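You operate a simulated robot arm through the tools that you are given. There is no shell and no other tool. Be economical: measure what you need, move in short steps, check, and stop when the job is done.

You are at the controls of a simulated robot arm. One attempt, no reset.

Task
Take the white carton and put it on the white plant saucer.

The check looks at the end state, three seconds after you hand in, the way a careful person would. Anything else that was tipped, shoved, dropped, spilled or broken makes it a failure.

Robot
A 7-joint arm with a two-finger parallel gripper, fixed in place. Base frame: the origin is at the foot of the arm, x ahead of it, y to its left, z up; the work surface is at about z = 920. Lengths are in mm, angles in degrees, forces in N, time in s.
With the tool pointing down near the work surface it reaches from about 240 to 680 mm from the base axis. Its first joint turns from -66.0 to 66.0 degrees. Payload 2.4 kg.
The TCP is the grasp point between the finger pads, 30 mm short of the fingertips. In the tool frame z runs along the fingers and y along their closing line. The gripper opens to 94 mm. The fingers are 28 mm wide and 10 mm thick; the gripper's body (50 by 96 mm) begins 55 mm behind the TCP.
Orientation is told as [roll, pitch, yaw] about the base's x, y, z axes, in that order, counted from this pose: with the fingers straight down and closing along the base's y, the tool's x points along the base's -x, its y along +y and its z along -z.

Tools
- The arm moves only by the tool apply_moves. Its arguments are lists of equal length, an entry for each row: "offset": the shift along the tool's x, y, z in units of 30 mm (1.0 is 30 mm), a list of three; "yaw": the turn about the tool's z in units of 6 degrees (1.0 is 6 degrees); "grip": the closure in counts, from 0 (fully open) to 255 (shut). In form: {"offset": [[x, y, z], ...], "yaw": [yaw, ...], "grip": [grip, ...]}. A call has 1 to 20 rows; each row shifts and turns the commanded pose from where the row before left it, along the tool's axes as they then stand. A call with a number of a shift or a turn outside -1 to 1 is refused whole. A row lasts 0.2 s, in which the tool goes at most 50 mm and 8.6 degrees; a call with a longer step from one row to the next is refused whole, and so is a gripper value outside its range. Where a pose cannot be reached the arm comes as near as it can. A force on the tool above 40 N (or 10 N above the force at the start of the call, whichever is more), or a blocked arm, ends the call early, and 0.2 s more pass. Each finger travels about 153 mm/s and halts on what it meets, pressing with about 42 N; the grip force reading is that of the motor and also rises with nothing between the fingers. The clock runs only during rows and for 0.2 s after the last one: add rows that do not move to give the fingers time. It gives the time, the measured TCP pose, the force on the tool (base axes), the opening and the grip force at its end, in the units of the frame above (readings bear some noise).
- Cameras (640 x 400 px; columns grow to the right, rows downward): "scene" is fixed at [56.6, 493.9, 1447.6]; the picture's right is [-0.53, -0.85, 0.00], its down [-0.45, 0.28, -0.85] and it looks along [0.72, -0.45, -0.53] (base axes); focal length 355 px, centre (320, 200). "wrist" rides on the gripper at [76, 14, -103] in the tool frame; the picture's right is [-0.18, 0.98, 0.00], its down [-0.75, -0.14, -0.64] and it looks along [-0.63, -0.12, 0.77] (tool axes); focal length 243 px, centre (320, 200). There is no depth. A picture from a camera that has moved, and an enlarged one, comes with that camera's place and axes in the base frame and with its lens.
- capture(camera): a new picture of that camera. No time passes.
- inspect(camera, box): a new picture of the part [left, top, right, bottom] of that camera's present view, enlarged. No time passes.
- finish_job(): hands the job in; it is judged then, once.

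Go step by step. Nothing tells you positions but the pictures and the camera data: compare them with the known pose of the tool, close in by small moves and look again before you grip or let go. The budget is 90 turns and 46 pictures, counting those below and the enlarged ones. Unless the task says otherwise, let go and move clear before handing in, and close with one line.

The tools are called after "Call:" as name(argument=value, ...) on one line, values as JSON. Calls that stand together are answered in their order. apply_moves: Moves the arm, as the interface text tells. Its arguments: {"type":"object","properties":{"offset":{"type":"array","items":{"type":"array","items":{"type":"number"}}},"yaw":{"type":"array","items":{"type":"number"}},"grip":{"type":"array","items":{"type":"number"}}},"required":["offset","yaw","grip"]} The other tools are called the same way: capture (camera) takes a picture; inspect (camera, box) takes an enlarged picture of a part of a camera's view; finish_job () hands the job in.

At the start:

```text
clock: 0.0
tcp_pos: [441.5, 100.3, 1246.4]
ee_rot: [0.0, 0.0, -0.1]
force: [0.3, -0.8, 0.5]
gripper_width: 94.1
gripper_force: 0.0
```

scene: 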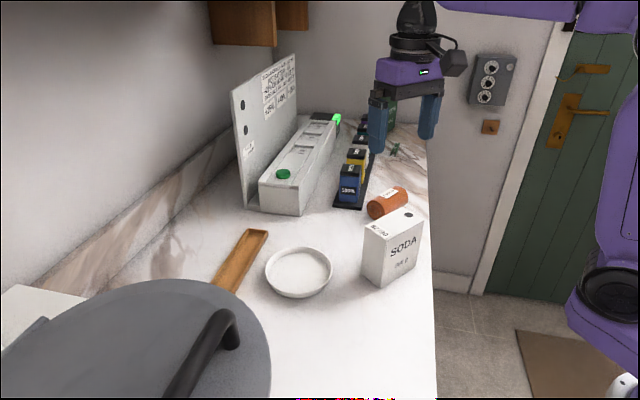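
wrist: 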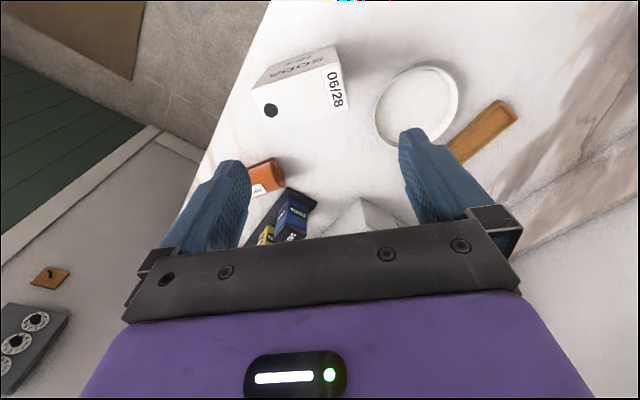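

I see the white SODA carton to the right of the saucer in the scene view, with an orange can lying behind it. I'll enlarge both to measure them.

Call:
inspect(camera="scene", box=[250, 170, 450, 310])

Call:
inspect(camera="wrist", box=[220, 20, 480, 190])

```text
2.86 times, centred on (350, 240) of scene
camera zoom: at [56.6, 493.9, 1447.6], right [-0.53, -0.85, 0.0], down [-0.45, 0.28, -0.85], along [0.72, -0.45, -0.53], focal length 1016 px, centre (234, 86)
```

zoom: 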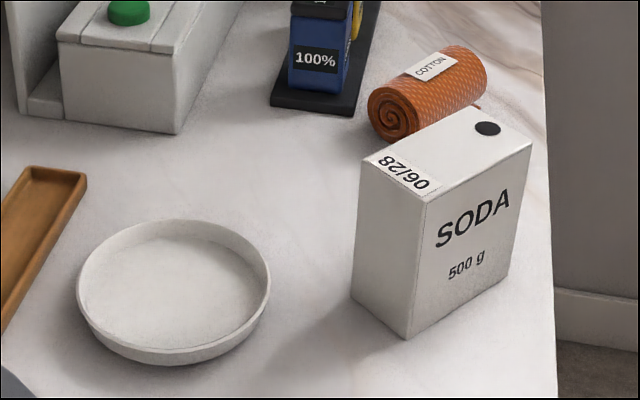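

```text
2.35 times, centred on (350, 105) of wrist
camera zoom: at [365.0, 115.0, 1348.8], right [0.18, 0.98, 0.0], down [0.75, -0.14, 0.64], along [0.63, -0.12, -0.77], focal length 571 px, centre (249, 424)
```

zoom: 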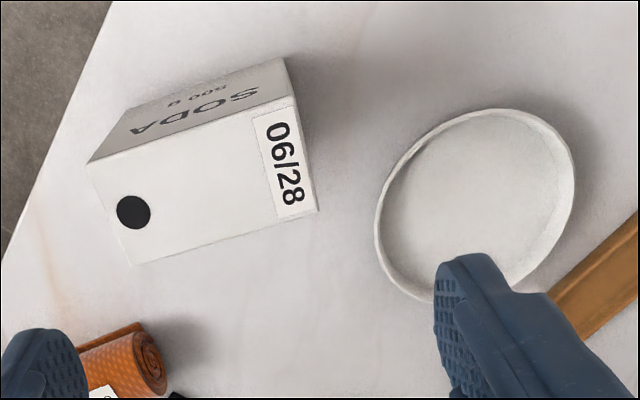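

The carton measures about 55 x 108 x 120 mm, centred near (457, 73) and turned about 4.5° from the base axes. The saucer is near (545, 240). I'll move above the carton and turn the fingers so they close across its short side.

Call:
apply_moves(offset=[[-0.52, -0.91, 0], [0, 0, 0.8], [0, 0, 0.8], [0, 0, 0.8], [0, 0, 0.6], [0, 0, 0], [0, 0, 0], [0, 0, 0], [0, 0, 0], [0, 0, 0], [0, 0, 0], [0, 0, 0], [0, 0, 0], [0, 0, 0], [0, 0, 0], [0, 0, 0], [0, 0, 0], [0, 0, 0], [0, 0, 0], [0, 0, 0]], yaw=[0, 0, 0, 0, 0, 1, 1, 1, 1, 1, 1, 1, 1, 1, 1, 1, 1, 1, 1, 0.25], grip=[0, 0, 0, 0, 0, 0, 0, 0, 0, 0, 0, 0, 0, 0, 0, 0, 0, 0, 0, 0])

Call:
capture(camera="wrist")

Call:
capture(camera="scene")

```text
clock: 4.2
tcp_pos: [456.3, 72.7, 1157.0]
ee_rot: [0.0, 0.0, -85.7]
force: [0.4, 0.0, -0.3]
gripper_width: 93.9
gripper_force: 0.1
```

```text
41 pictures are left
camera wrist: at [465.0, 150.9, 1258.3], right [0.99, -0.11, 0.0], down [-0.08, -0.76, 0.64], along [-0.07, -0.64, -0.77], focal length 243 px, centre (320, 200)
```

wrist: 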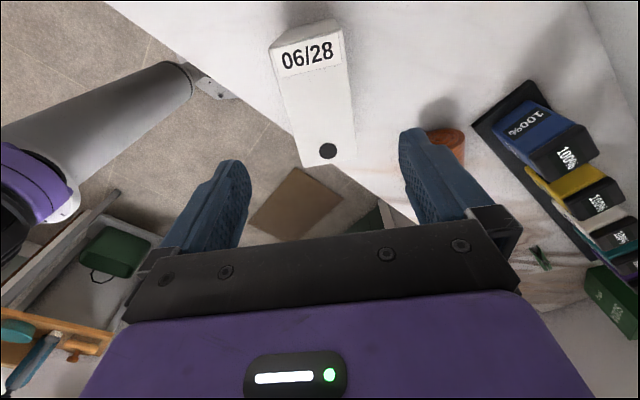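

```text
40 pictures are left
```

scene: 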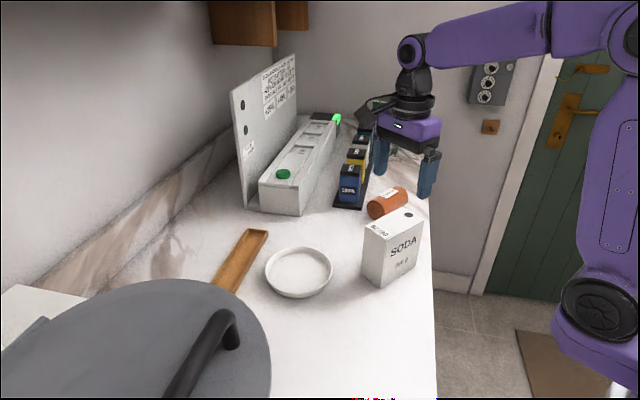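

The gripper sits above the carton and is roughly aligned. I'll enlarge the wrist view to fix the centre and angle.

Call:
inspect(camera="wrist", box=[240, 0, 400, 180])

```text
2.22 times, centred on (320, 90) of wrist
camera zoom: at [465.0, 150.9, 1258.3], right [0.99, -0.11, 0.0], down [-0.08, -0.76, 0.64], along [-0.07, -0.64, -0.77], focal length 539 px, centre (320, 444)
```

zoom: 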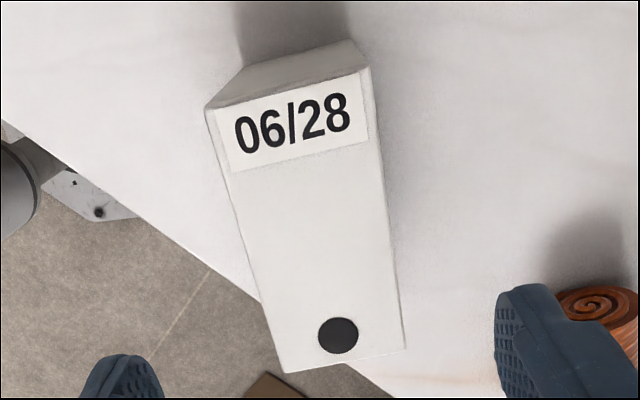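

The carton's centre comes out at (456, 73), which matches the TCP, and its angle is about 5.8°. I'll make a small yaw correction and lower to grasp height.

Call:
apply_moves(offset=[[0, 0, 0.5], [0, 0, 0.8], [0, 0, 0.8], [0, 0, 0.8], [0, 0, 0.8], [0, 0, 0.8], [0, 0, 0.6], [0, 0, 0]], yaw=[-0.25, 0, 0, 0, 0, 0, 0, 0], grip=[0, 0, 0, 0, 0, 0, 0, 0])

Call:
inspect(camera="scene", box=[320, 130, 480, 310])

Call:
capture(camera="wrist")

```text
clock: 6.0
tcp_pos: [455.7, 73.2, 1003.5]
ee_rot: [0.1, 0.0, -84.0]
force: [0.7, -0.2, 0.8]
gripper_width: 94.0
gripper_force: 0.0
```

```text
2.22 times, centred on (400, 220) of scene
camera zoom: at [56.6, 493.9, 1447.6], right [-0.53, -0.85, 0.0], down [-0.45, 0.28, -0.85], along [0.72, -0.45, -0.53], focal length 790 px, centre (142, 156)
```

zoom: 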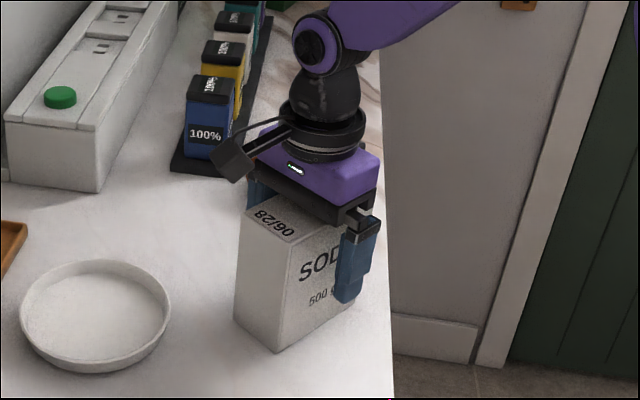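

```text
37 pictures are left
camera wrist: at [462.5, 150.5, 1105.5], right [1.0, -0.08, 0.0], down [-0.06, -0.76, 0.64], along [-0.05, -0.64, -0.77], focal length 243 px, centre (320, 200)
```

wrist: 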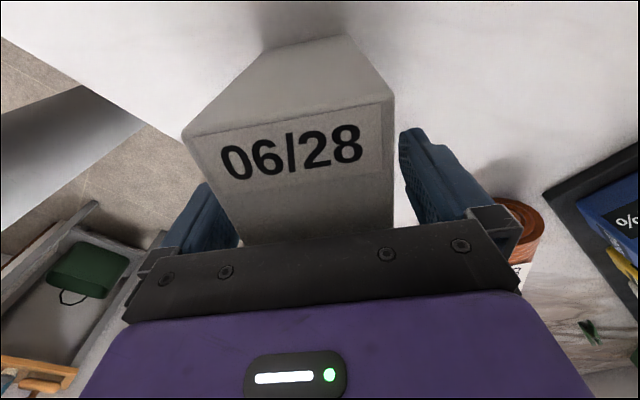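

The fingers straddle the carton with clearance on both sides. I'll close gently in stages.

Call:
apply_moves(offset=[[0, 0, 0], [0, 0, 0], [0, 0, 0], [0, 0, 0], [0, 0, 0]], yaw=[0, 0, 0, 0, 0], grip=[70, 90, 105, 115, 120])

```text
clock: 7.2
tcp_pos: [456.4, 73.6, 1002.9]
ee_rot: [0.1, 0.0, -84.0]
force: [0.0, -0.4, -0.3]
gripper_width: 62.2
gripper_force: 41.8
```

The fingers stopped at 62 mm, a bit wider than the 56 mm I estimated. I'll check the grip before lifting.

Call:
capture(camera="wrist")

Call:
inspect(camera="scene", box=[340, 150, 460, 300])

```text
36 pictures are left
camera wrist: at [462.6, 150.5, 1105.7], right [1.0, -0.08, 0.0], down [-0.06, -0.76, 0.64], along [-0.05, -0.64, -0.77], focal length 243 px, centre (320, 200)
```

wrist: 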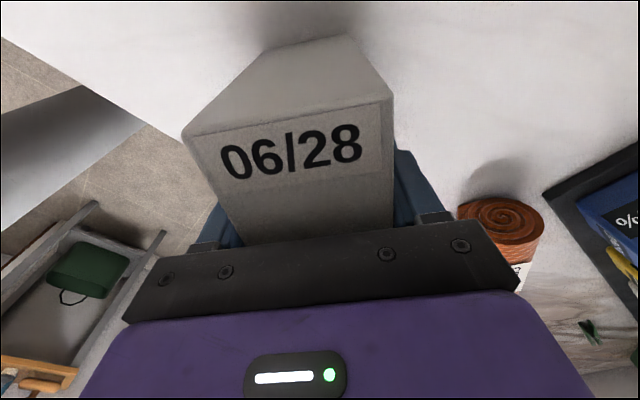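

```text
2.67 times, centred on (400, 225) of scene
camera zoom: at [56.7, 493.9, 1447.6], right [-0.53, -0.85, 0.0], down [-0.45, 0.28, -0.85], along [0.72, -0.45, -0.53], focal length 948 px, centre (107, 133)
```

zoom: 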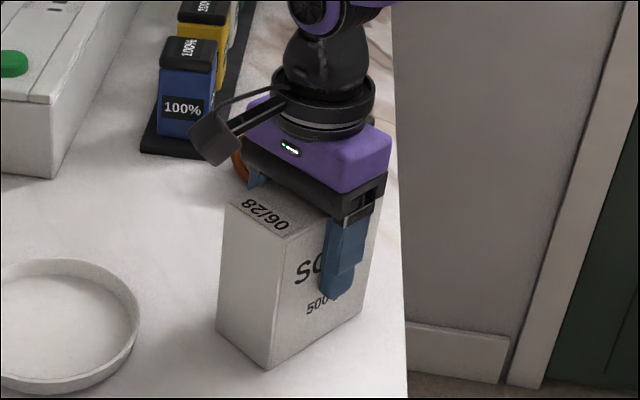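

The pads sit flat on both faces, so the carton is simply about 62 mm wide. I'll lift it straight up.

Call:
apply_moves(offset=[[0, 0, -0.2], [0, 0, -0.4], [0, 0, -0.6], [0, 0, -0.6], [0, 0, -0.6], [0, 0, -0.6], [0, 0, 0]], yaw=[0, 0, 0, 0, 0, 0, 0], grip=[130, 130, 130, 130, 130, 130, 130])

Call:
capture(camera="scene")

Call:
inspect(camera="scene", box=[255, 235, 345, 310])

```text
clock: 8.8
tcp_pos: [456.9, 73.3, 1092.9]
ee_rot: [0.0, 0.1, -84.0]
force: [-1.0, 0.0, -5.4]
gripper_width: 62.3
gripper_force: 42.5
```

```text
34 pictures are left
```

scene: 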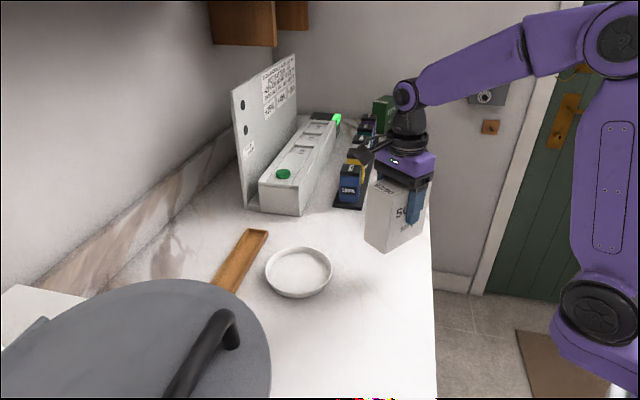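

```text
5.33 times, centred on (300, 272) of scene
camera zoom: at [56.7, 493.9, 1447.6], right [-0.53, -0.85, 0.0], down [-0.45, 0.28, -0.85], along [0.72, -0.45, -0.53], focal length 1896 px, centre (427, -187)
```

zoom: 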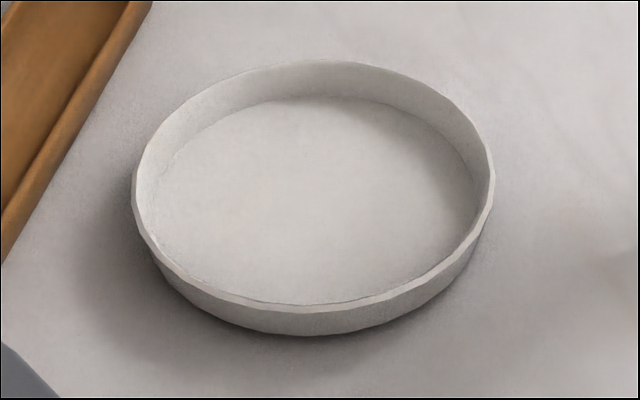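

The carton is held level and its bottom is at about z 1010. The saucer is about 141 mm across the rim, with its centre near (546, 241). I'll carry the carton there and look again.

Call:
apply_moves(offset=[[0.4, 0.27, 0], [0.7, 0.46, 0], [0.7, 0.46, 0], [0.7, 0.46, 0], [0.7, 0.46, 0], [0.7, 0.46, 0], [0.7, 0.46, 0], [0.4, 0.3, 0], [0.26, 0.2, 0], [0, 0, 0], [0, 0, 0]], yaw=[0, 0, 0, 0, 0, 0, 0, 0, 0, 0, 0], grip=[130, 130, 130, 130, 130, 130, 130, 130, 130, 130, 130])

Call:
capture(camera="wrist")

Call:
capture(camera="scene")

```text
clock: 11.2
tcp_pos: [544.2, 243.4, 1093.3]
ee_rot: [0.1, 0.0, -84.0]
force: [-1.1, -0.1, -5.4]
gripper_width: 62.2
gripper_force: 42.5
```

```text
32 pictures are left
camera wrist: at [550.7, 320.1, 1194.9], right [1.0, -0.08, 0.0], down [-0.06, -0.76, 0.64], along [-0.05, -0.64, -0.77], focal length 243 px, centre (320, 200)
```

wrist: 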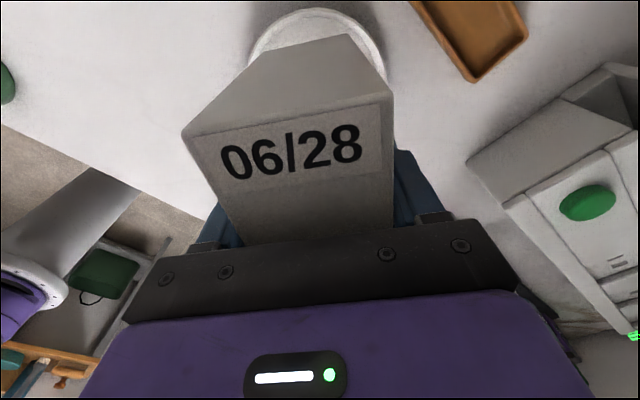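

```text
31 pictures are left
```

scene: 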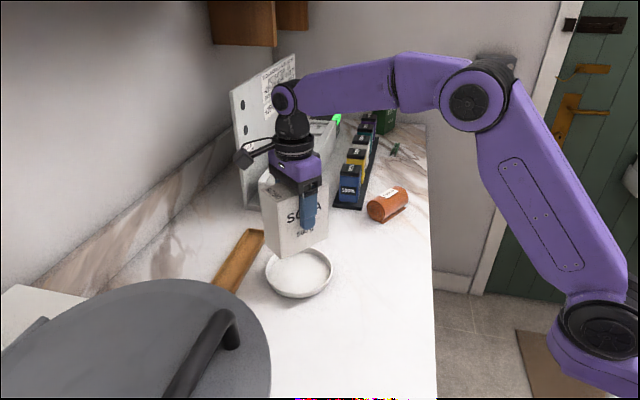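

The carton hovers above the saucer with clear space around it. I'll enlarge both views to refine where the saucer's centre is relative to the carton.

Call:
inspect(camera="wrist", box=[230, 0, 410, 112])

Call:
inspect(camera="scene", box=[240, 200, 360, 310])

```text
3.56 times, centred on (320, 56) of wrist
camera zoom: at [550.7, 320.1, 1194.9], right [1.0, -0.08, 0.0], down [-0.06, -0.76, 0.64], along [-0.05, -0.64, -0.77], focal length 863 px, centre (320, 712)
```

zoom: 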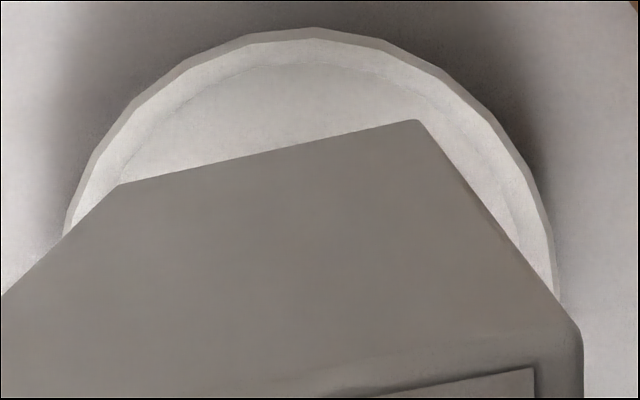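

```text
3.64 times, centred on (300, 255) of scene
camera zoom: at [56.7, 493.9, 1447.6], right [-0.53, -0.85, 0.0], down [-0.45, 0.28, -0.85], along [0.72, -0.45, -0.53], focal length 1292 px, centre (393, 0)
```

zoom: 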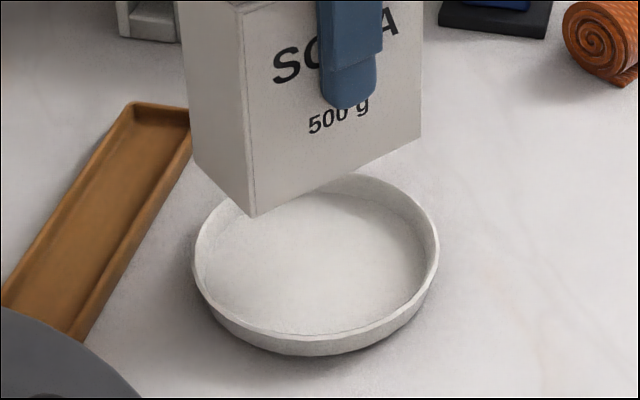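

The carton centre is at about (544.3, 243.2), and the saucer is at about (543, 241.5). I'll shift by that small difference and lower until the carton is just above the rim.

Call:
apply_moves(offset=[[-0.053, -0.04, 0], [0, 0, 0.4], [0, 0, 0.5], [0, 0, 0.5], [0, 0, 0.4], [0, 0, 0.2], [0, 0, 0], [0, 0, 0]], yaw=[0, 0, 0, 0, 0, 0, 0, 0], grip=[130, 130, 130, 130, 130, 130, 130, 130])

Call:
inspect(camera="wrist", box=[230, 0, 410, 112])

Call:
inspect(camera="scene", box=[250, 220, 350, 310])

```text
clock: 13.0
tcp_pos: [545.3, 238.0, 1033.4]
ee_rot: [0.1, -0.1, -83.9]
force: [0.7, -0.1, -6.2]
gripper_width: 62.2
gripper_force: 42.1
```

```text
3.56 times, centred on (320, 56) of wrist
camera zoom: at [551.2, 316.1, 1136.0], right [1.0, -0.08, 0.0], down [-0.06, -0.76, 0.64], along [-0.05, -0.64, -0.77], focal length 863 px, centre (320, 712)
```

zoom: 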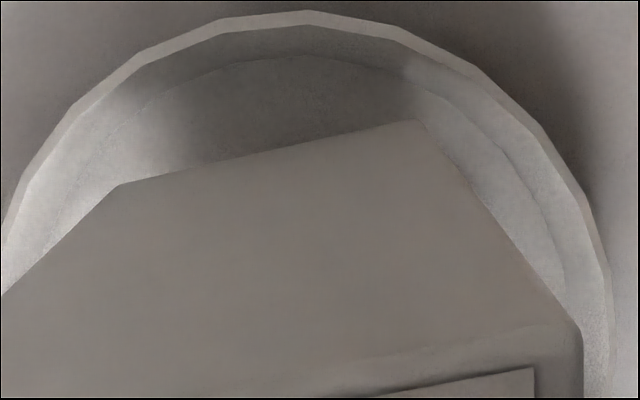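

```text
4.44 times, centred on (300, 265) of scene
camera zoom: at [56.7, 493.9, 1447.6], right [-0.53, -0.85, 0.0], down [-0.45, 0.28, -0.85], along [0.72, -0.45, -0.53], focal length 1580 px, centre (409, -89)
```

zoom: 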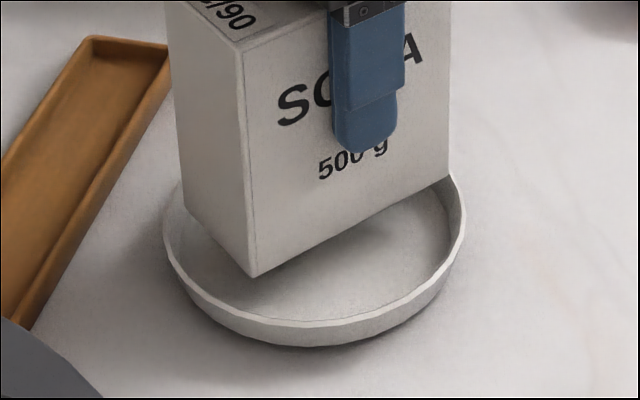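

The saucer's rim centre comes out at about (542, 243) and the carton's at about (545, 240). The saucer floor has a radius of about 63 mm and the carton's half-diagonal is about 61 mm, so it fits but needs careful centring. I'll make a fine shift and look again.

Call:
apply_moves(offset=[[0.092, -0.081, 0], [0, 0, 0], [0, 0, 0], [0, 0, 0]], yaw=[0, 0, 0, 0], grip=[130, 130, 130, 130])

Call:
inspect(camera="wrist", box=[230, 0, 410, 112])

Call:
inspect(camera="scene", box=[250, 220, 350, 310])

```text
clock: 14.0
tcp_pos: [542.6, 242.2, 1034.6]
ee_rot: [0.0, 0.0, -84.0]
force: [0.2, -0.2, -4.9]
gripper_width: 62.3
gripper_force: 42.3
```

```text
3.56 times, centred on (320, 56) of wrist
camera zoom: at [548.8, 319.8, 1136.1], right [1.0, -0.08, 0.0], down [-0.06, -0.76, 0.64], along [-0.05, -0.64, -0.77], focal length 863 px, centre (320, 712)
```

zoom: 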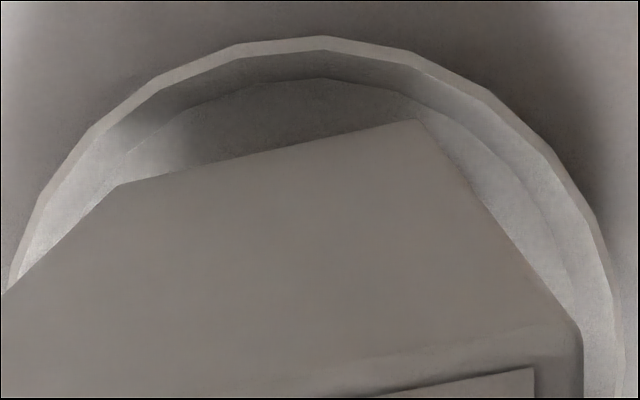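

```text
4.44 times, centred on (300, 265) of scene
camera zoom: at [56.7, 493.9, 1447.6], right [-0.53, -0.85, 0.0], down [-0.45, 0.28, -0.85], along [0.72, -0.45, -0.53], focal length 1580 px, centre (409, -89)
```

zoom: 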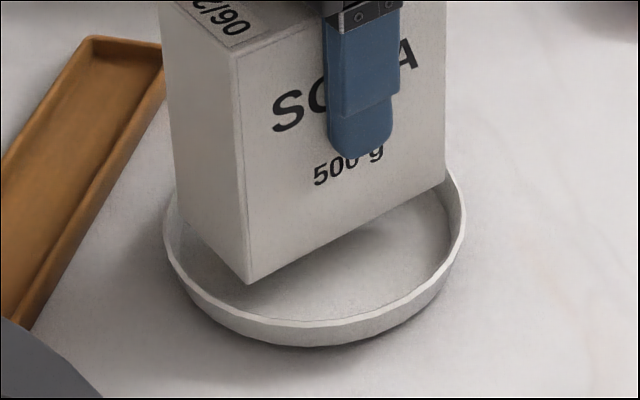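

The wrist view shows the carton nearly centred. The rim height is uncertain, so I'll lower a bit more and compare the carton and rim at the same level.

Call:
apply_moves(offset=[[0, -0.02, 0.2], [0, 0, 0.2], [0, 0, 0.06], [0, 0, 0], [0, 0, 0]], yaw=[0, 0, 0, 0, 0], grip=[130, 130, 130, 130, 130])

Call:
inspect(camera="wrist", box=[230, 0, 410, 112])

Call:
inspect(camera="scene", box=[260, 240, 340, 305])

```text
clock: 15.2
tcp_pos: [541.4, 243.6, 1021.2]
ee_rot: [0.4, 0.1, -84.0]
force: [-5.0, -1.1, 35.7]
gripper_width: 62.2
gripper_force: 42.2
```

```text
3.56 times, centred on (320, 56) of wrist
camera zoom: at [547.5, 320.5, 1124.8], right [1.0, -0.08, 0.01], down [-0.07, -0.77, 0.64], along [-0.05, -0.64, -0.77], focal length 863 px, centre (320, 712)
```

zoom: 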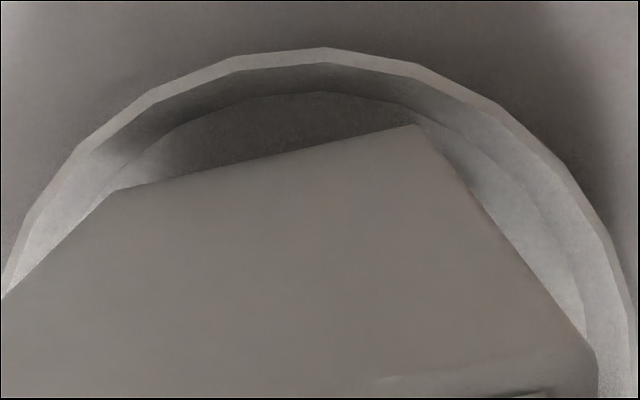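

```text
6.15 times, centred on (300, 272) of scene
camera zoom: at [55.8, 493.6, 1447.7], right [-0.53, -0.85, 0.0], down [-0.45, 0.28, -0.85], along [0.72, -0.45, -0.53], focal length 2187 px, centre (443, -246)
```

zoom: 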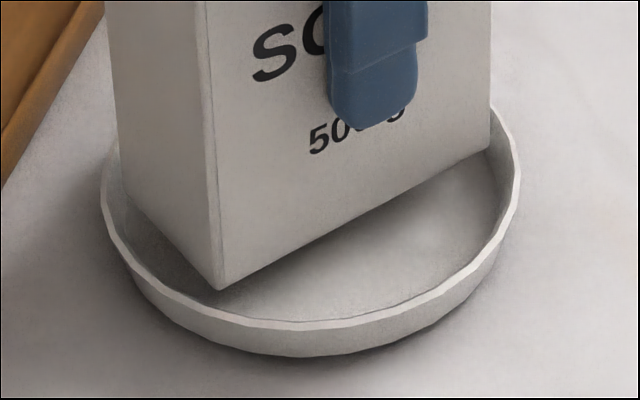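

The tool reads 36 N upward and the carton has slid up a few mm in the grip, so it is touching something. I'll look closer before moving anything.

Call:
inspect(camera="scene", box=[272, 262, 312, 292])

Call:
inspect(camera="scene", box=[305, 245, 345, 275])

Call:
capture(camera="wrist")

```text
13.33 times, centred on (292, 277) of scene
camera zoom: at [55.8, 493.6, 1447.7], right [-0.53, -0.85, 0.0], down [-0.45, 0.28, -0.85], along [0.72, -0.45, -0.53], focal length 4739 px, centre (693, -827)
```

zoom: 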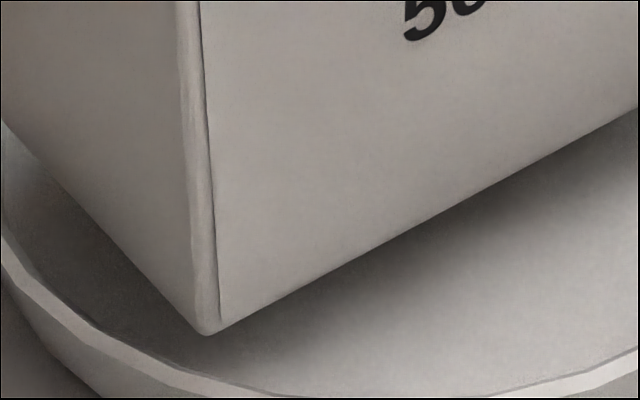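

```text
13.33 times, centred on (325, 260) of scene
camera zoom: at [55.8, 493.6, 1447.7], right [-0.53, -0.85, 0.0], down [-0.45, 0.28, -0.85], along [0.72, -0.45, -0.53], focal length 4739 px, centre (253, -600)
```

zoom: 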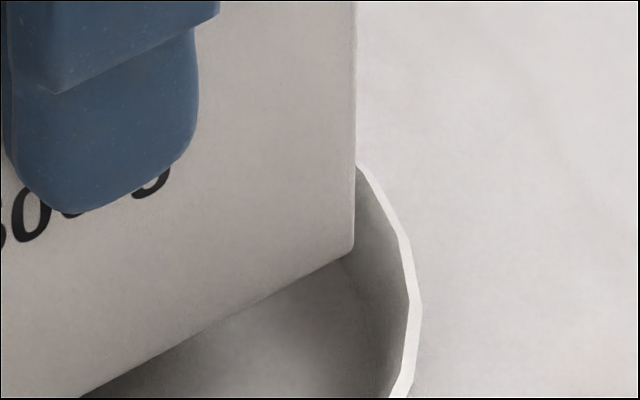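

```text
20 pictures are left
camera wrist: at [547.5, 320.5, 1124.8], right [1.0, -0.08, 0.01], down [-0.07, -0.77, 0.64], along [-0.05, -0.64, -0.77], focal length 243 px, centre (320, 200)
```

wrist: 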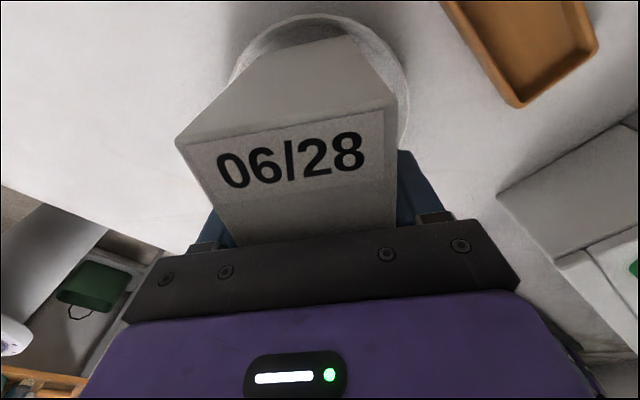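

The rim and carton centres agree to within about 1 mm, the carton stands level, and the saucer has not moved. The carton is simply bearing down on the saucer, so I'll ease the load off the arm and check the force.

Call:
apply_moves(offset=[[0, 0, -0.03], [0, 0, 0]], yaw=[0, 0], grip=[130, 130])

```text
clock: 15.8
tcp_pos: [542.2, 242.6, 1021.6]
ee_rot: [0.3, 0.1, -84.0]
force: [0.3, 3.8, 26.3]
gripper_width: 62.2
gripper_force: 42.3
```

Call:
apply_moves(offset=[[0, 0, -0.06], [0, 0, 0]], yaw=[0, 0], grip=[130, 130])

```text
clock: 16.4
tcp_pos: [541.1, 242.4, 1024.0]
ee_rot: [-0.1, 0.0, -84.0]
force: [3.6, 7.8, 11.7]
gripper_width: 62.2
gripper_force: 42.3
```

Sideways force is pushing the carton toward +y and +x, so the far end is leaning on the wall. I'll lift slightly and shift that way to relieve it.

Call:
apply_moves(offset=[[0, 0, -0.1], [0.07, 0.03, 0], [0, 0, 0], [0, 0, 0]], yaw=[0, 0, 0, 0], grip=[130, 130, 130, 130])

Call:
inspect(camera="scene", box=[255, 200, 345, 305])

Call:
inspect(camera="wrist", box=[220, 0, 420, 125])

```text
clock: 17.4
tcp_pos: [541.7, 244.5, 1025.1]
ee_rot: [-0.1, 0.1, -84.0]
force: [-0.2, 0.0, -4.7]
gripper_width: 62.2
gripper_force: 42.2
```

```text
3.81 times, centred on (300, 252) of scene
camera zoom: at [56.7, 493.9, 1447.6], right [-0.53, -0.85, 0.0], down [-0.45, 0.28, -0.85], along [0.72, -0.45, -0.53], focal length 1354 px, centre (396, 0)
```

zoom: 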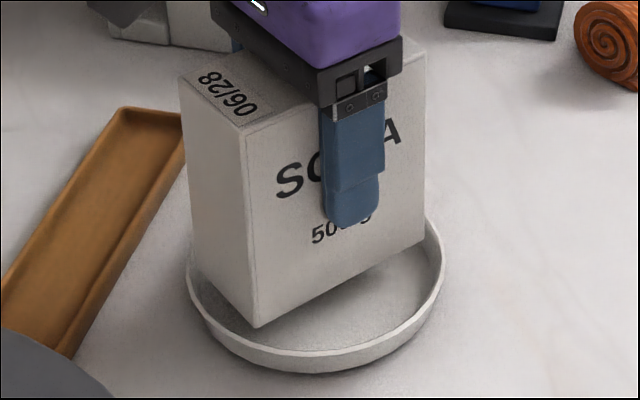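

```text
3.20 times, centred on (320, 62) of wrist
camera zoom: at [548.9, 321.9, 1127.1], right [1.0, -0.08, 0.0], down [-0.06, -0.76, 0.64], along [-0.05, -0.64, -0.77], focal length 776 px, centre (320, 640)
```

zoom: 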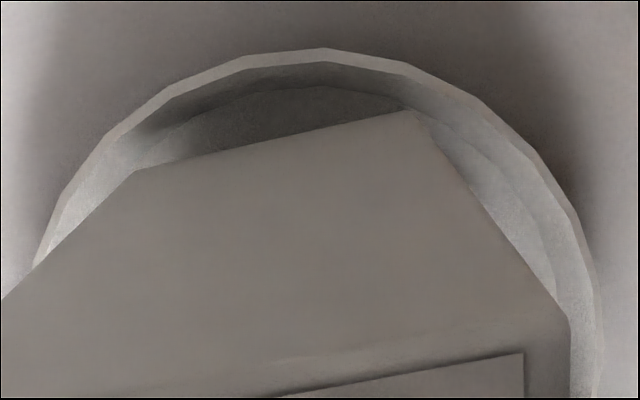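

The carton hangs free again, centred to within about 1 mm. I'll lower in very small steps and see where contact comes now.

Call:
apply_moves(offset=[[0, 0, 0.04], [0, 0, 0.04], [0, 0, 0], [0, 0, 0]], yaw=[0, 0, 0, 0], grip=[130, 130, 130, 130])

```text
clock: 18.4
tcp_pos: [542.6, 243.7, 1023.2]
ee_rot: [0.0, 0.0, -84.0]
force: [-1.0, 0.3, -4.6]
gripper_width: 62.3
gripper_force: 41.9
```

Still hanging freely, and lower than the previous contact. I'll continue in small steps.

Call:
apply_moves(offset=[[0, 0, 0.04], [0, 0, 0.04], [0, 0, 0], [0, 0, 0]], yaw=[0, 0, 0, 0], grip=[130, 130, 130, 130])

```text
clock: 19.4
tcp_pos: [541.1, 243.1, 1022.0]
ee_rot: [0.2, 0.0, -84.1]
force: [-3.9, -5.3, 21.3]
gripper_width: 62.2
gripper_force: 42.0
```

Contact returns at the same height, with sideways force now the opposite way, so the true centre lies about 1 mm back. I'll lift, split the difference, and set it down lightly.

Call:
apply_moves(offset=[[0, 0, -0.1], [-0.035, -0.01, 0], [0, 0, 0], [0, 0, 0.04], [0, 0, 0.03], [0, 0, 0], [0, 0, 0]], yaw=[0, 0, 0, 0, 0, 0, 0], grip=[130, 130, 130, 130, 130, 130, 130])

```text
clock: 21.0
tcp_pos: [542.7, 242.6, 1023.1]
ee_rot: [0.0, 0.0, -84.1]
force: [0.2, 0.3, -5.3]
gripper_width: 62.1
gripper_force: 42.0
```

Call:
apply_moves(offset=[[0, 0, 0.04], [0, 0, 0], [0, 0, 0]], yaw=[0, 0, 0], grip=[130, 130, 130])

Call:
apply_moves(offset=[[0, 0, 0.03], [0, 0, 0], [0, 0, 0]], yaw=[0, 0, 0], grip=[130, 130, 130])

```text
clock: 21.8
tcp_pos: [542.1, 242.8, 1021.3]
ee_rot: [0.0, 0.0, -84.0]
force: [-0.9, 0.6, 5.6]
gripper_width: 62.0
gripper_force: 41.7
```

```text
clock: 22.6
tcp_pos: [542.0, 243.6, 1022.3]
ee_rot: [0.2, 0.1, -84.0]
force: [-6.2, 0.5, 26.1]
gripper_width: 61.9
gripper_force: 42.2
```

The contact is stiff and at the same height every time, so the carton is properly supported. I'll unload it and crack the fingers open a few mm, keeping them as a guard.

Call:
apply_moves(offset=[[0, 0, -0.035], [0, 0, 0], [0, 0, 0], [0, 0, 0], [0, 0, 0]], yaw=[0, 0, 0, 0, 0], grip=[130, 130, 82, 76, 76])

Call:
inspect(camera="scene", box=[255, 200, 345, 305])

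Call:
inspect(camera="wrist", box=[170, 0, 470, 250])

```text
clock: 23.8
tcp_pos: [541.9, 241.5, 1021.7]
ee_rot: [0.0, 0.0, -84.0]
force: [-0.7, 1.0, 0.1]
gripper_width: 65.7
gripper_force: 0.0
```

```text
3.81 times, centred on (300, 252) of scene
camera zoom: at [56.6, 493.9, 1447.6], right [-0.53, -0.85, 0.0], down [-0.45, 0.28, -0.85], along [0.72, -0.45, -0.53], focal length 1354 px, centre (396, 0)
```

zoom: 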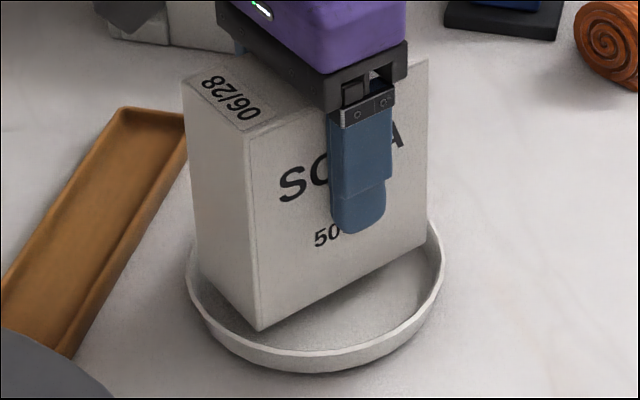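

```text
1.60 times, centred on (320, 125) of wrist
camera zoom: at [548.3, 319.4, 1123.7], right [1.0, -0.08, 0.0], down [-0.06, -0.76, 0.64], along [-0.05, -0.64, -0.77], focal length 388 px, centre (320, 320)
```

zoom: 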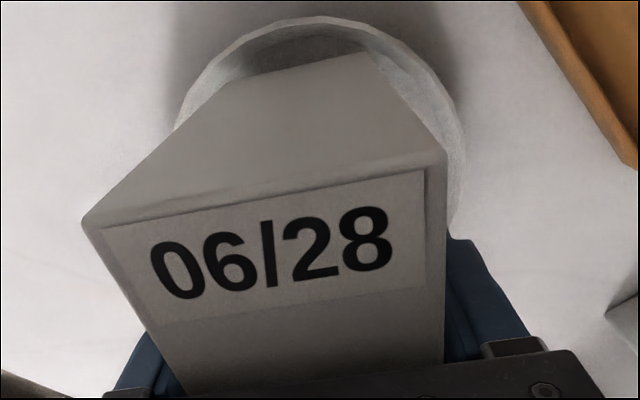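

The carton stands upright on the saucer without being gripped. I'll open fully and rise straight up.

Call:
apply_moves(offset=[[0, 0, 0], [0, 0, 0], [0, 0, 0], [0, 0, -0.3], [0, 0, -0.6], [0, 0, -0.8], [0, 0, -0.8], [0, 0, -0.8], [0, 0, -0.8], [0, 0, -0.8], [0, 0, 0]], yaw=[0, 0, 0, 0, 0, 0, 0, 0, 0, 0, 0], grip=[50, 20, 0, 0, 0, 0, 0, 0, 0, 0, 0])

Call:
capture(camera="scene")

Call:
inspect(camera="scene", box=[255, 200, 345, 305])

Call:
capture(camera="wrist")

```text
clock: 26.2
tcp_pos: [540.5, 241.8, 1167.5]
ee_rot: [0.0, 0.0, -84.1]
force: [0.2, -0.1, 0.5]
gripper_width: 93.9
gripper_force: 0.1
```

```text
15 pictures are left
```

scene: 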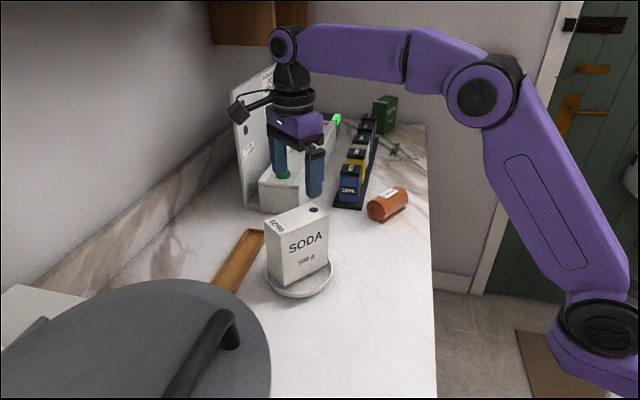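

```text
3.81 times, centred on (300, 252) of scene
camera zoom: at [56.6, 493.9, 1447.6], right [-0.53, -0.85, 0.0], down [-0.45, 0.28, -0.85], along [0.72, -0.45, -0.53], focal length 1354 px, centre (396, 0)
```

zoom: 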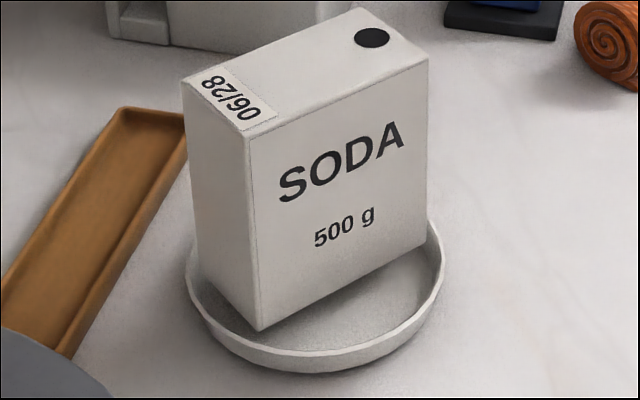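

```text
13 pictures are left
camera wrist: at [547.2, 319.5, 1270.5], right [1.0, -0.08, 0.0], down [-0.06, -0.76, 0.64], along [-0.05, -0.64, -0.77], focal length 243 px, centre (320, 200)
```

wrist: 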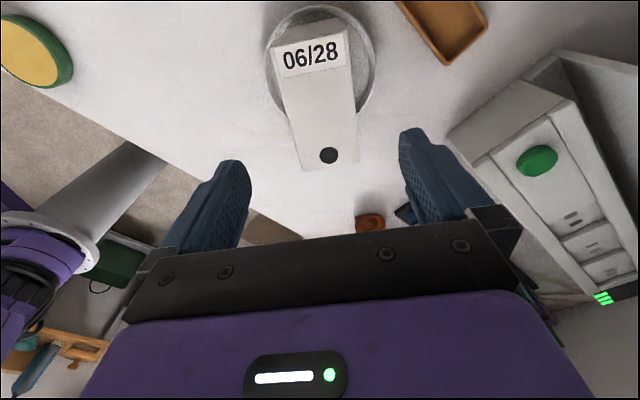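

The carton stands upright and still on the saucer. The other objects are where they were and the gripper is clear, so I'm handing in.

Call:
finish_job()

```text
The job is handed in.
```

The white carton is standing upright on the white plant saucer, released, with the arm clear. It appears to be resting at about rim height, not down on the saucer's floor, but it stayed level and did not shift after I let go.
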